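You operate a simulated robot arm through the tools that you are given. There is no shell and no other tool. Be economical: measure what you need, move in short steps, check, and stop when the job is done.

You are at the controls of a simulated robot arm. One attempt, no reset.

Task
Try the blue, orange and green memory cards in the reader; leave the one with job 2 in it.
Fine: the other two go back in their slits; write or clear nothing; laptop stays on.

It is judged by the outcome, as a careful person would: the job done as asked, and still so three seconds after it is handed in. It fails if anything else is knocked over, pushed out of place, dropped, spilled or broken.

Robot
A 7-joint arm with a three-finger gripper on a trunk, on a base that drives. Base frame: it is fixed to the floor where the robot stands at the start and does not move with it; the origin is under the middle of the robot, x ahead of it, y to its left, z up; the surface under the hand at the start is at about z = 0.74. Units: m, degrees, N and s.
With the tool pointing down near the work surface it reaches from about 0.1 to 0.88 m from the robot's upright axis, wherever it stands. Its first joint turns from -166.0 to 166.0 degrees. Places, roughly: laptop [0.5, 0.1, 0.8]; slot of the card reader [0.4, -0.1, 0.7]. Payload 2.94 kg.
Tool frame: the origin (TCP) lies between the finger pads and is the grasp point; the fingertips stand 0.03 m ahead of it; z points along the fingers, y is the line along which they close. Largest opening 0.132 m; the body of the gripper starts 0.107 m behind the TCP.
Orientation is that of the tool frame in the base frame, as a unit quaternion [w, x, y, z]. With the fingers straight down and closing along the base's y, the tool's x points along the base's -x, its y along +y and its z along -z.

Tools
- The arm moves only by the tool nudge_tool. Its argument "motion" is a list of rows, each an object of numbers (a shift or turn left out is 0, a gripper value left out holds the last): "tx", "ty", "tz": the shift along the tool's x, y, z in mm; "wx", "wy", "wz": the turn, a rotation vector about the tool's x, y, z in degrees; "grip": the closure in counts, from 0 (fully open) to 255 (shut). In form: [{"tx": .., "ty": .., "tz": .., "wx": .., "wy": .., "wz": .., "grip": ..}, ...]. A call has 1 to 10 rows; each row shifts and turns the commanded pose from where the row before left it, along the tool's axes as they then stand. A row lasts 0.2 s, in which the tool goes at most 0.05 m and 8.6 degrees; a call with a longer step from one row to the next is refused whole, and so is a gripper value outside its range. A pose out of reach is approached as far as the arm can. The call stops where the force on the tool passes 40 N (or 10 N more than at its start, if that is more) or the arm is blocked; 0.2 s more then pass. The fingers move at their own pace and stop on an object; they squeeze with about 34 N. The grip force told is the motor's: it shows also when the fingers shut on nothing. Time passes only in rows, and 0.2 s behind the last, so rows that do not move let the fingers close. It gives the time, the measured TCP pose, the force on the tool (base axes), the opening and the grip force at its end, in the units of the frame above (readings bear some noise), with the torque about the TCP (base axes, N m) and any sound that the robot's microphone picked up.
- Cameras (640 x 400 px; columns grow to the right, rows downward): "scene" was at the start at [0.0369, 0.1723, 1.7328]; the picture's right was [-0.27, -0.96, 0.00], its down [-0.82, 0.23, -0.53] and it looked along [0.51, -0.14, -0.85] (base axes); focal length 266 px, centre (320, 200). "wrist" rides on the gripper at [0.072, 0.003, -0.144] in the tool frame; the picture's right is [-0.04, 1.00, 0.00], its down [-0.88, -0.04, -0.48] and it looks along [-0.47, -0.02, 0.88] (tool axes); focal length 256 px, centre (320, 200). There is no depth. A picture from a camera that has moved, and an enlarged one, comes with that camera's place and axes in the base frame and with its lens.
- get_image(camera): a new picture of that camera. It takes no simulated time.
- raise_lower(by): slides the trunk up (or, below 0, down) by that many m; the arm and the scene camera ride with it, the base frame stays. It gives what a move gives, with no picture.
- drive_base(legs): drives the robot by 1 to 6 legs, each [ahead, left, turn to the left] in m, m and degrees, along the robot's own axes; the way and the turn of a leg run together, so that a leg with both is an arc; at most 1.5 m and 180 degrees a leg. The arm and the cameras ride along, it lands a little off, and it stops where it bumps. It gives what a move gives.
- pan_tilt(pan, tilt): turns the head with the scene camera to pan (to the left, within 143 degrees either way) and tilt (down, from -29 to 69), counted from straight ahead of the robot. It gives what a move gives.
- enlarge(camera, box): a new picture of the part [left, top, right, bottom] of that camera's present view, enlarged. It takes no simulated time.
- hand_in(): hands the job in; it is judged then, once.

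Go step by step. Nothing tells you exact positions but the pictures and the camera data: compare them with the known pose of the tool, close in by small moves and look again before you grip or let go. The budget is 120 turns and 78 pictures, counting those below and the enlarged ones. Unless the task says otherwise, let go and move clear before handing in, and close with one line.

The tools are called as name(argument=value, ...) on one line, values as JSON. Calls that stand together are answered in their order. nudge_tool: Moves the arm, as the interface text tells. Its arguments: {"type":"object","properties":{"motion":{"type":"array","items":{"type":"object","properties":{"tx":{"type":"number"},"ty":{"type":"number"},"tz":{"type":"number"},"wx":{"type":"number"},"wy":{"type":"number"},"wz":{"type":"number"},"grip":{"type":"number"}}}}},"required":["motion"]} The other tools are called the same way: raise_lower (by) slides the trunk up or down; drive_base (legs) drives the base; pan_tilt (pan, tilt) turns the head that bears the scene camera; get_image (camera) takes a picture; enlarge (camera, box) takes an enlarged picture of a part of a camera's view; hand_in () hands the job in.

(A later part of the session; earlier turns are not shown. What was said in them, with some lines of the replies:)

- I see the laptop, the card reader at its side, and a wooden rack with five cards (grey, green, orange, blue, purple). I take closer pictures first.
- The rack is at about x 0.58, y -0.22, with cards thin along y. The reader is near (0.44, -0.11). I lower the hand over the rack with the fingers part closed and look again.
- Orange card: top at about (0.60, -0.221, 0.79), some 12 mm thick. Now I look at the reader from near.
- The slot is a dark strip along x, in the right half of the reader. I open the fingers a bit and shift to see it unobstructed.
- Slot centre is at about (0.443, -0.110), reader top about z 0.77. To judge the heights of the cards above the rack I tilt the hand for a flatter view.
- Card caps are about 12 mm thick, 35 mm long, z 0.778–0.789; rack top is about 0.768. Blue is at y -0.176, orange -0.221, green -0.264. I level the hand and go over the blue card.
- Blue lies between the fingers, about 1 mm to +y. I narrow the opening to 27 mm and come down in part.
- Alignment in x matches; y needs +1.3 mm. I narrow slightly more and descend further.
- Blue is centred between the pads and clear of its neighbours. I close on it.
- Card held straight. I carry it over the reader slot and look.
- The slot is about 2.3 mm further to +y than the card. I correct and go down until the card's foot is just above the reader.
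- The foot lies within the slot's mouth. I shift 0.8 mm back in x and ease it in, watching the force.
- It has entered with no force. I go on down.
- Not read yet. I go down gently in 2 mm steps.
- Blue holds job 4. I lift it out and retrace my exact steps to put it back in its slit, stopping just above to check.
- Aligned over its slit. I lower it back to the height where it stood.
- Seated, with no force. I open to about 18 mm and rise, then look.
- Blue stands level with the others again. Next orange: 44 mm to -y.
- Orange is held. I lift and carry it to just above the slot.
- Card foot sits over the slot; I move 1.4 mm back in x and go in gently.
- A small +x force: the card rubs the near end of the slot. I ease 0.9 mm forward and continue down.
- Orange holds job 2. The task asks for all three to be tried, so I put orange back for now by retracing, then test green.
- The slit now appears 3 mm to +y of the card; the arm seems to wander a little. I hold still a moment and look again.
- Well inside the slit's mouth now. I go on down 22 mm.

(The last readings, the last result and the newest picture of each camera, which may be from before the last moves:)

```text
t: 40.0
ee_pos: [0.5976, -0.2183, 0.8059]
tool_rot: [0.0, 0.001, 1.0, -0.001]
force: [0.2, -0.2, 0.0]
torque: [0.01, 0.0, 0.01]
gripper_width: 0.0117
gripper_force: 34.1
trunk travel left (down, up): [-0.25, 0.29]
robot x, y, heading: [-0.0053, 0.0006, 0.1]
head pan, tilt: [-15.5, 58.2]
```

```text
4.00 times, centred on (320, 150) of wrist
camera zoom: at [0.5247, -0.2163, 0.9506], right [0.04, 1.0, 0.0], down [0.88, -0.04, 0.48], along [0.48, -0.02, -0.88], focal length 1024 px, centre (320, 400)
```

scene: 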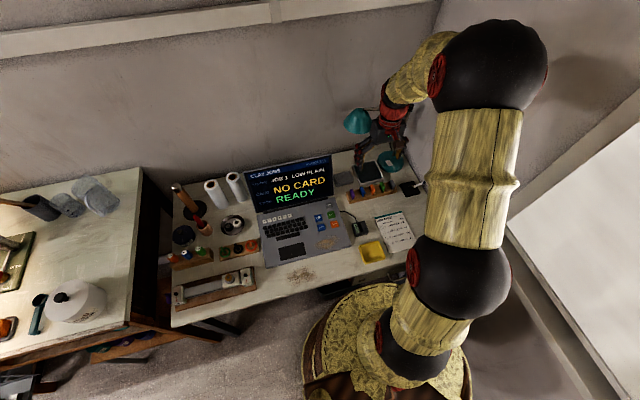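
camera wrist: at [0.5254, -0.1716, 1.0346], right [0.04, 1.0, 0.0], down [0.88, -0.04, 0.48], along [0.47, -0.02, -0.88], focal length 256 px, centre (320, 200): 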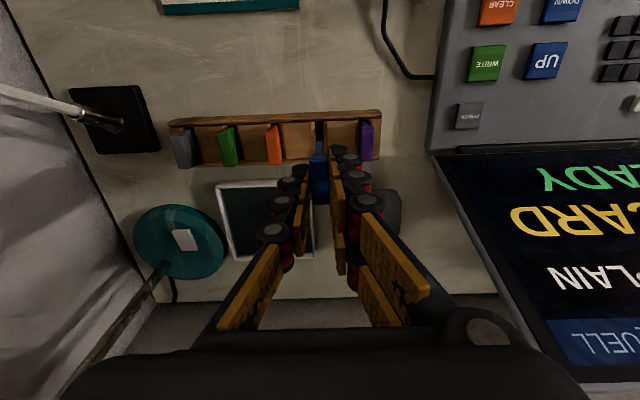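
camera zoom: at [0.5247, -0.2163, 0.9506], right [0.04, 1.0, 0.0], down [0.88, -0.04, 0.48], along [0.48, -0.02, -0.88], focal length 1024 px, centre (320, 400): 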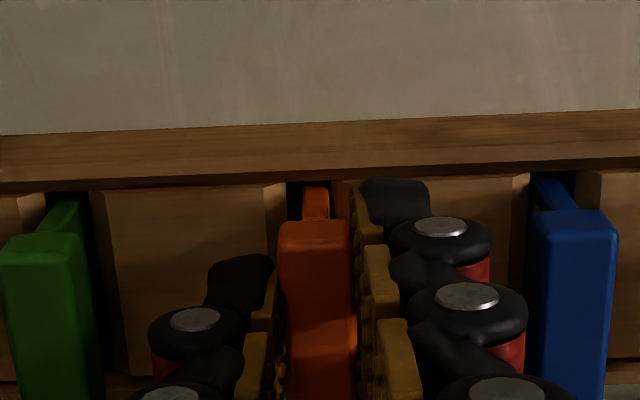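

Orange is in its slit. I open and rise.

nudge_tool(motion=[{"grip": 220}, {"tz": 0}, {"tz": 0}, {"tz": -12}, {"tz": -30}, {"ty": -22}, {"ty": -23}, {"tz": 14}, {"tz": 0}, {"tz": 0}])

enlarge(camera="wrist", box=[240, 120, 400, 220])

```text
t: 42.2
ee_pos: [0.5986, -0.2642, 0.8354]
tool_rot: [0.0, 0.0, 1.0, 0.0]
force: [0.0, 0.1, 0.2]
torque: [-0.02, -0.04, 0.03]
gripper_width: 0.0183
gripper_force: 0.0
trunk travel left (down, up): [-0.25, 0.29]
robot x, y, heading: [0.0007, -0.0003, 0.0]
head pan, tilt: [-15.5, 58.2]
```

```text
4.00 times, centred on (320, 170) of wrist
camera zoom: at [0.5263, -0.2619, 0.9793], right [0.04, 1.0, 0.0], down [0.88, -0.04, 0.48], along [0.47, -0.02, -0.88], focal length 1024 px, centre (320, 320)
```

zoom: 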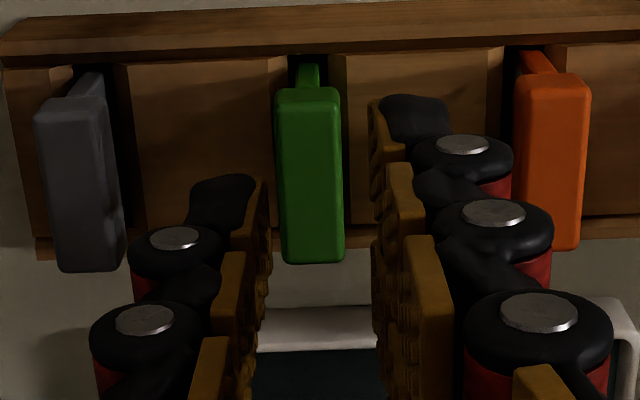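

nudge_tool(motion=[{"ty": -1.8}, {"tz": 8}, {"tz": 8}, {"tz": 6}, {"tz": 0}, {"tz": 0}])

enlarge(camera="wrist", box=[240, 120, 400, 220])

```text
t: 43.6
ee_pos: [0.596, -0.2665, 0.8125]
tool_rot: [0.001, 0.001, 1.0, 0.0]
force: [-0.5, 0.5, 0.4]
torque: [0.01, 0.04, -0.01]
gripper_width: 0.0181
gripper_force: 0.0
trunk travel left (down, up): [-0.25, 0.29]
robot x, y, heading: [0.0014, -0.0057, 0.0]
head pan, tilt: [-15.5, 58.2]
```

```text
4.00 times, centred on (320, 170) of wrist
camera zoom: at [0.5251, -0.2641, 0.9565], right [0.04, 1.0, 0.0], down [0.88, -0.04, 0.48], along [0.48, -0.02, -0.88], focal length 1024 px, centre (320, 320)
```

zoom: 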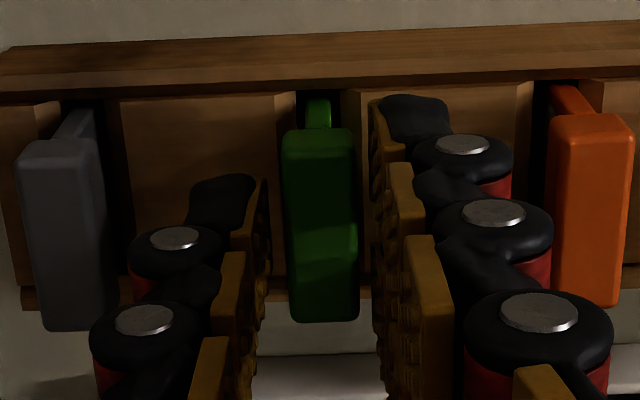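

Green is centred. I go down the last 6 mm, grip and lift.

nudge_tool(motion=[{"tz": 3}, {"tz": 3}, {"tz": 0}, {"grip": 240}, {"grip": 255}, {"tz": 0}, {"tz": 0}, {"tz": -12}, {"tz": -28}, {"tz": -30}])

```text
t: 45.8
ee_pos: [0.5967, -0.2647, 0.8755]
tool_rot: [-0.001, -0.001, 1.0, -0.001]
force: [-0.2, 0.4, -0.6]
torque: [0.0, -0.02, 0.01]
gripper_width: 0.0116
gripper_force: 34.4
trunk travel left (down, up): [-0.25, 0.29]
robot x, y, heading: [-0.0004, -0.0017, 0.4]
head pan, tilt: [-15.5, 58.2]
```

nudge_tool(motion=[{"tx": 31, "ty": 31}, {"tx": 31, "ty": 31}, {"tx": 31, "ty": 31}, {"tx": 31, "ty": 31}, {"tx": 30, "ty": 32}, {"tz": 0}, {"tz": 36}, {"tz": 0}])

enlarge(camera="wrist", box=[260, 110, 380, 185])

```text
t: 47.6
ee_pos: [0.4416, -0.1097, 0.8382]
tool_rot: [0.0, 0.0, 1.0, 0.0]
force: [0.1, 0.1, -0.6]
torque: [-0.01, 0.03, -0.01]
gripper_width: 0.0113
gripper_force: 34.3
trunk travel left (down, up): [-0.25, 0.29]
robot x, y, heading: [-0.0004, 0.0006, -0.3]
head pan, tilt: [-15.5, 58.2]
```

```text
5.33 times, centred on (320, 148) of wrist
camera zoom: at [0.3693, -0.1071, 0.9825], right [0.04, 1.0, 0.0], down [0.88, -0.04, 0.48], along [0.47, -0.02, -0.88], focal length 1365 px, centre (320, 480)
```

zoom: 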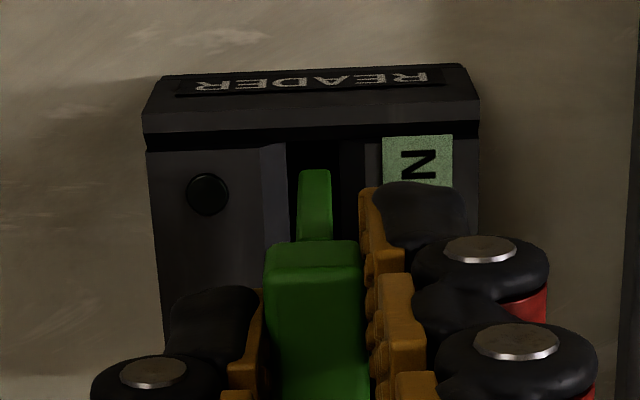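

Good in y; I ease 1 mm forward in x and go in.

nudge_tool(motion=[{"tx": -1.0}, {"tz": 5}, {"tz": 5}, {"tz": 5}, {"tz": 3}, {"tz": 0}])

enlarge(camera="wrist", box=[260, 110, 380, 185])

```text
t: 49.0
ee_pos: [0.4445, -0.1094, 0.821]
tool_rot: [0.0, 0.0, 1.0, 0.0]
force: [0.0, -0.5, -0.8]
torque: [0.0, -0.01, 0.03]
gripper_width: 0.0115
gripper_force: 33.9
trunk travel left (down, up): [-0.25, 0.29]
robot x, y, heading: [0.001, 0.001, 0.1]
head pan, tilt: [-15.5, 58.2]
```

```text
5.33 times, centred on (320, 148) of wrist
camera zoom: at [0.3718, -0.1074, 0.9658], right [0.04, 1.0, 0.0], down [0.88, -0.04, 0.48], along [0.47, -0.02, -0.88], focal length 1365 px, centre (320, 480)
```

zoom: 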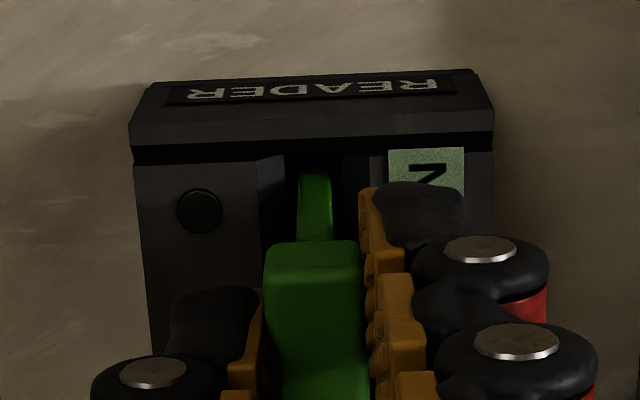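

nudge_tool(motion=[{"tz": 4}, {"tz": 4}, {"tz": 4}, {"tz": 2}, {"tz": 0}, {"tz": 0}])

enlarge(camera="scene", box=[240, 140, 400, 260])

```text
t: 50.4
ee_pos: [0.4452, -0.1099, 0.8089]
tool_rot: [0.0, 0.0, 1.0, 0.0]
force: [0.0, -0.3, -0.5]
torque: [0.05, 0.0, 0.01]
gripper_width: 0.0118
gripper_force: 34.0
trunk travel left (down, up): [-0.25, 0.29]
robot x, y, heading: [0.0009, -0.0012, 0.2]
head pan, tilt: [-15.5, 58.2]
```

```text
3.33 times, centred on (320, 200) of scene
camera zoom: at [0.0369, 0.1724, 1.7328], right [-0.27, -0.96, 0.0], down [-0.82, 0.23, -0.53], along [0.51, -0.14, -0.85], focal length 887 px, centre (320, 200)
```

zoom: 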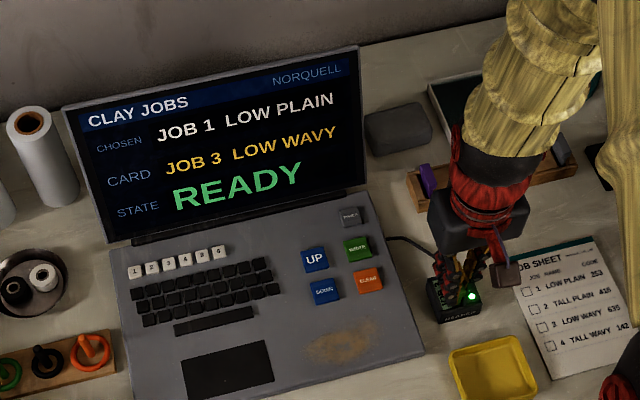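

Green holds job 3, so orange it is. I return green to its slit.

nudge_tool(motion=[{"tz": -15}, {"tz": -28}, {"tz": -25}, {"tx": -31, "ty": -31}, {"tx": -31, "ty": -31}, {"tx": -31, "ty": -31}, {"tx": -30, "ty": -31}, {"tx": -30, "ty": -32}, {"tz": 25}, {"tz": 0}])

enlarge(camera="wrist", box=[240, 100, 400, 200])

```text
t: 52.6
ee_pos: [0.5978, -0.2647, 0.8509]
tool_rot: [0.0, 0.0, 1.0, 0.0]
force: [-0.2, -0.5, -0.8]
torque: [0.0, -0.01, -0.01]
gripper_width: 0.0114
gripper_force: 34.3
trunk travel left (down, up): [-0.25, 0.29]
robot x, y, heading: [0.0012, -0.0013, 0.0]
head pan, tilt: [-15.5, 58.2]
```

```text
4.00 times, centred on (320, 150) of wrist
camera zoom: at [0.5252, -0.263, 0.9957], right [0.04, 1.0, 0.0], down [0.88, -0.04, 0.48], along [0.47, -0.02, -0.88], focal length 1024 px, centre (320, 400)
```

zoom: 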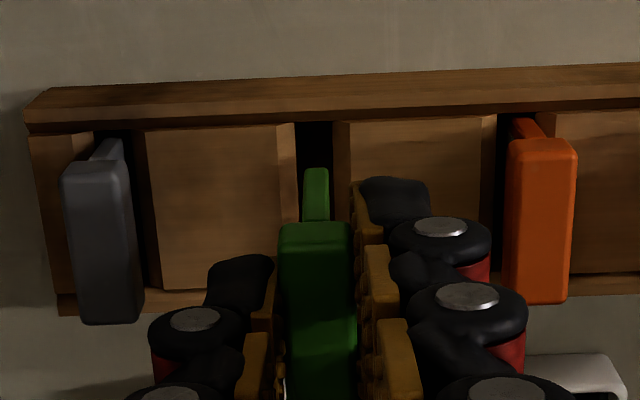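

Aligned. I lower it part way and check.

nudge_tool(motion=[{"tz": 8}, {"tz": 8}, {"tz": 6}, {"tz": 0}])

enlarge(camera="wrist", box=[260, 110, 380, 185])

```text
t: 53.6
ee_pos: [0.5983, -0.2652, 0.8296]
tool_rot: [0.0, -0.001, 1.0, 0.0]
force: [0.4, 0.5, 0.8]
torque: [-0.01, 0.0, 0.0]
gripper_width: 0.0113
gripper_force: 33.6
trunk travel left (down, up): [-0.25, 0.29]
robot x, y, heading: [0.0003, 0.0029, 0.1]
head pan, tilt: [-15.5, 58.2]
```

```text
5.33 times, centred on (320, 148) of wrist
camera zoom: at [0.5255, -0.2631, 0.9733], right [0.04, 1.0, 0.0], down [0.88, -0.04, 0.48], along [0.48, -0.02, -0.88], focal length 1365 px, centre (320, 480)
```

zoom: 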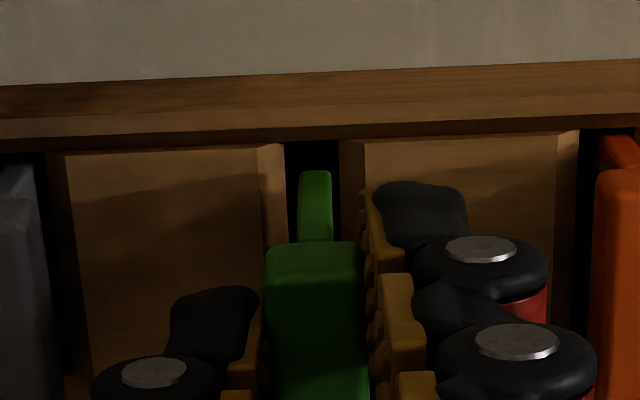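

nudge_tool(motion=[{"tz": 6}, {"tz": 6}, {"tz": 6}, {"tz": 3}, {"tz": 1.5}, {"tz": 0}])

```text
t: 55.0
ee_pos: [0.5959, -0.2673, 0.8065]
tool_rot: [0.0, 0.0, 1.0, 0.0]
force: [-0.2, 1.1, 0.5]
torque: [0.0, -0.03, -0.02]
gripper_width: 0.0117
gripper_force: 34.0
trunk travel left (down, up): [-0.25, 0.29]
robot x, y, heading: [-0.0025, 0.0031, -0.1]
head pan, tilt: [-15.5, 58.2]
```

Green is back at its height. I release, rise and move over orange.

nudge_tool(motion=[{"grip": 220}, {"tz": 0}, {"tz": 0}, {"tz": -12}, {"tz": -30}, {"ty": 22}, {"ty": 23}, {"tz": 14}, {"tz": 0}, {"tz": 0}])

enlarge(camera="wrist", box=[240, 120, 400, 220])

```text
t: 57.2
ee_pos: [0.5957, -0.2202, 0.8356]
tool_rot: [0.0, 0.0, 1.0, 0.0]
force: [0.0, 0.3, 0.8]
torque: [-0.02, -0.02, -0.03]
gripper_width: 0.0181
gripper_force: 0.0
trunk travel left (down, up): [-0.25, 0.29]
robot x, y, heading: [-0.0033, 0.0004, -0.1]
head pan, tilt: [-15.5, 58.2]
```

```text
4.00 times, centred on (320, 170) of wrist
camera zoom: at [0.5243, -0.2183, 0.9795], right [0.04, 1.0, 0.0], down [0.88, -0.04, 0.48], along [0.48, -0.02, -0.88], focal length 1024 px, centre (320, 320)
```

zoom: 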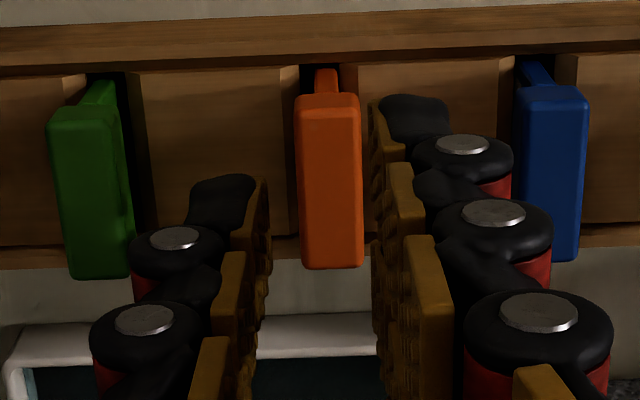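

nudge_tool(motion=[{"ty": 1.6}, {"tz": 8}, {"tz": 8}, {"tz": 6}, {"tz": 0}, {"tz": 0}])

enlarge(camera="wrist", box=[240, 120, 400, 220])

```text
t: 58.6
ee_pos: [0.5975, -0.2183, 0.8145]
tool_rot: [0.0, 0.001, 1.0, -0.001]
force: [-0.3, -0.6, 0.2]
torque: [-0.01, -0.03, -0.01]
gripper_width: 0.018
gripper_force: 0.0
trunk travel left (down, up): [-0.25, 0.29]
robot x, y, heading: [-0.0011, 0.0017, 0.1]
head pan, tilt: [-15.5, 58.2]
```

```text
4.00 times, centred on (320, 170) of wrist
camera zoom: at [0.5244, -0.2163, 0.9581], right [0.04, 1.0, 0.0], down [0.88, -0.04, 0.48], along [0.47, -0.02, -0.88], focal length 1024 px, centre (320, 320)
```

zoom: 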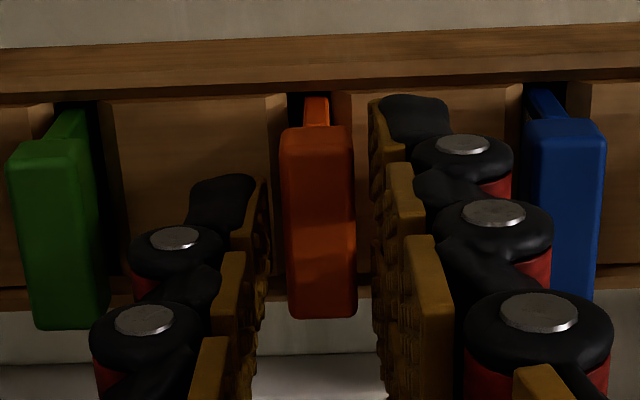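

nudge_tool(motion=[{"tz": 4}, {"tz": 3}, {"tz": 0}, {"grip": 240}, {"grip": 255}, {"tz": 0}, {"tz": 0}, {"tz": -12}, {"tz": -28}, {"tz": -30}])

```text
t: 60.8
ee_pos: [0.598, -0.219, 0.8751]
tool_rot: [-0.001, 0.0, 1.0, 0.0]
force: [0.3, 0.3, -0.6]
torque: [0.0, -0.03, 0.01]
gripper_width: 0.0116
gripper_force: 34.3
trunk travel left (down, up): [-0.25, 0.29]
robot x, y, heading: [-0.0025, 0.001, -0.0]
head pan, tilt: [-15.5, 58.2]
```

nudge_tool(motion=[{"tx": 40, "ty": 28}, {"tx": 40, "ty": 28}, {"tx": 40, "ty": 27}, {"tx": 34, "ty": 27}, {"tz": 0}, {"tz": 36}, {"tz": 0}])

enlarge(camera="wrist", box=[260, 110, 380, 185])

```text
t: 62.4
ee_pos: [0.4447, -0.1094, 0.8392]
tool_rot: [0.0, -0.001, 1.0, 0.001]
force: [-0.8, 0.0, 0.5]
torque: [-0.01, -0.01, 0.0]
gripper_width: 0.0115
gripper_force: 34.0
trunk travel left (down, up): [-0.25, 0.29]
robot x, y, heading: [0.0011, 0.0018, -0.1]
head pan, tilt: [-15.5, 58.2]
```

```text
5.33 times, centred on (320, 148) of wrist
camera zoom: at [0.3709, -0.1076, 0.9834], right [0.04, 1.0, 0.0], down [0.88, -0.04, 0.48], along [0.47, -0.02, -0.88], focal length 1365 px, centre (320, 480)
```

zoom: 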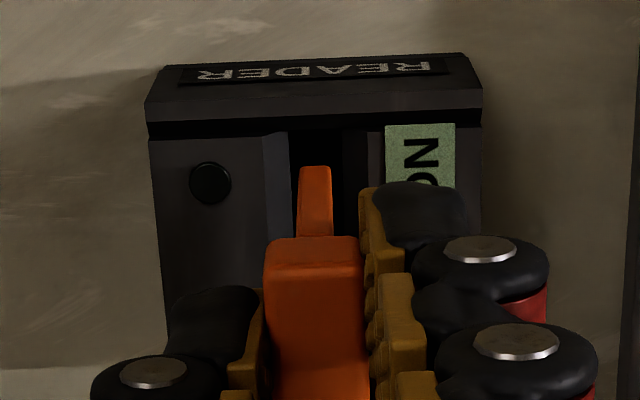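

Aligned. In it goes, gently.

nudge_tool(motion=[{"tx": 0.3}, {"tz": 5}, {"tz": 5}, {"tz": 5}, {"tz": 4}, {"tz": 0}])

enlarge(camera="wrist", box=[260, 110, 380, 185])

```text
t: 63.8
ee_pos: [0.4416, -0.1091, 0.8208]
tool_rot: [-0.001, -0.001, 1.0, 0.0]
force: [0.5, 0.1, 0.1]
torque: [0.0, -0.01, -0.02]
gripper_width: 0.0116
gripper_force: 34.0
trunk travel left (down, up): [-0.25, 0.29]
robot x, y, heading: [0.001, -0.0009, 0.2]
head pan, tilt: [-15.5, 58.2]
```

```text
5.33 times, centred on (320, 148) of wrist
camera zoom: at [0.3705, -0.1071, 0.9652], right [0.04, 1.0, 0.0], down [0.88, -0.04, 0.48], along [0.47, -0.02, -0.88], focal length 1365 px, centre (320, 480)
```

zoom: 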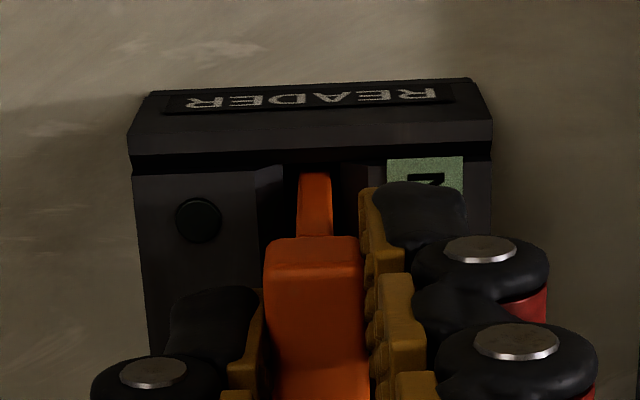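

nudge_tool(motion=[{"tz": 4}, {"tz": 4}, {"tz": 4}, {"tz": 2}, {"tz": 0.5}, {"tz": 0}])

enlarge(camera="scene", box=[240, 140, 400, 260])

```text
t: 65.2
ee_pos: [0.4425, -0.1081, 0.8073]
tool_rot: [0.0, 0.0, 1.0, 0.0]
force: [0.2, 1.0, 4.3]
torque: [0.06, -0.02, 0.0]
gripper_width: 0.0115
gripper_force: 33.9
trunk travel left (down, up): [-0.25, 0.29]
robot x, y, heading: [-0.002, -0.0022, 0.1]
head pan, tilt: [-15.5, 58.2]
```

```text
3.33 times, centred on (320, 200) of scene
camera zoom: at [0.0367, 0.1725, 1.7328], right [-0.27, -0.96, 0.0], down [-0.82, 0.23, -0.53], along [0.51, -0.14, -0.85], focal length 887 px, centre (320, 200)
```

zoom: 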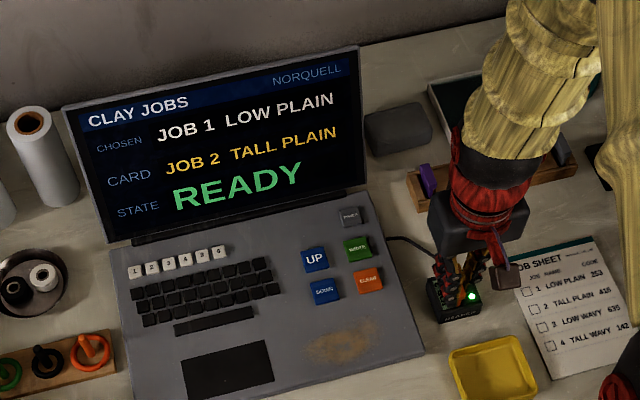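

Orange is seated (4 N on the floor of the slot) and reads JOB 2. I release and rise clear.

nudge_tool(motion=[{"grip": 218}, {"tz": 0}, {"tz": 0}, {"tz": -10}, {"tz": -25}, {"tz": -40}, {"tz": -45}, {"tz": -45}, {"tz": 0}, {"tz": 0}])

get_image(camera="wrist")

enlarge(camera="scene", box=[240, 140, 440, 265])

```text
t: 67.4
ee_pos: [0.4426, -0.1082, 0.9727]
tool_rot: [0.0, 0.0, 1.0, 0.0]
force: [-0.1, 0.7, -0.4]
torque: [-0.01, 0.02, 0.01]
gripper_width: 0.0191
gripper_force: 0.0
trunk travel left (down, up): [-0.25, 0.29]
robot x, y, heading: [-0.0013, 0.0011, -0.4]
head pan, tilt: [-15.5, 58.2]
```

```text
27 pictures are left
camera wrist: at [0.371, -0.1069, 1.1164], right [0.04, 1.0, 0.0], down [0.88, -0.04, 0.48], along [0.47, -0.02, -0.88], focal length 256 px, centre (320, 200)
```

wrist: 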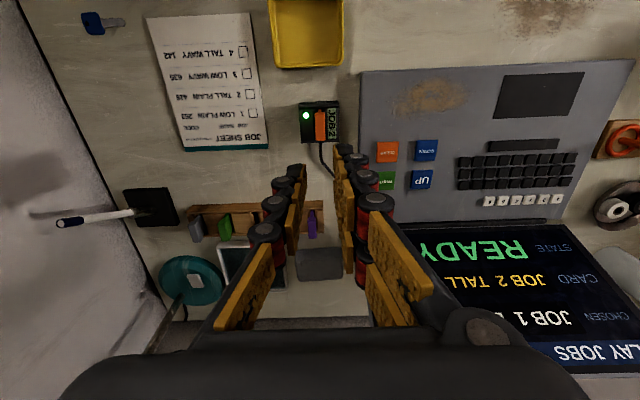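

```text
3.20 times, centred on (340, 202) of scene
camera zoom: at [0.0372, 0.1723, 1.7328], right [-0.27, -0.96, 0.0], down [-0.82, 0.23, -0.53], along [0.51, -0.14, -0.85], focal length 852 px, centre (256, 192)
```

zoom: 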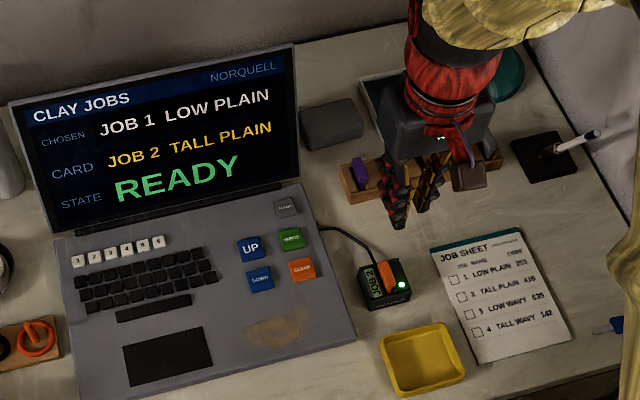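

Orange stays in, lit green, JOB 2 shown. One last look at the rack for blue and green.

nudge_tool(motion=[{"ty": -40, "grip": 100}, {"ty": -40}, {"tx": -40}, {"tx": -40}, {"tz": 0}])

enlarge(camera="wrist", box=[220, 80, 420, 205])

```text
t: 68.6
ee_pos: [0.5219, -0.1875, 0.9717]
tool_rot: [0.0, 0.0, 1.0, 0.0]
force: [0.4, -0.5, 0.1]
torque: [0.01, 0.02, -0.02]
gripper_width: 0.0804
gripper_force: 0.1
trunk travel left (down, up): [-0.25, 0.29]
robot x, y, heading: [-0.0032, -0.0056, -0.0]
head pan, tilt: [-15.5, 58.2]
```

```text
3.20 times, centred on (320, 142) of wrist
camera zoom: at [0.4497, -0.1859, 1.1158], right [0.04, 1.0, 0.0], down [0.88, -0.04, 0.48], along [0.48, -0.02, -0.88], focal length 819 px, centre (320, 384)
```

zoom: 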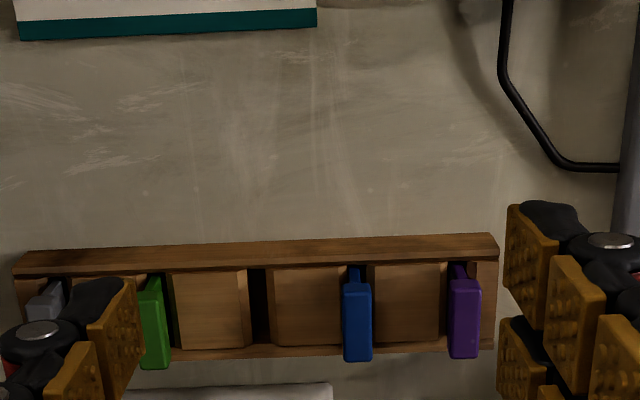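

Blue and green stand in their slits, orange is in the reader, the laptop is on and nothing was written. I hand in.

hand_in()

```text
The job is handed in.
```

The orange card holds job 2 (TALL PLAIN) and is in the reader. Blue read job 4 and green read job 3, and both are back in their slits. I pressed no keys, so nothing was written or cleared, and the laptop is still on.
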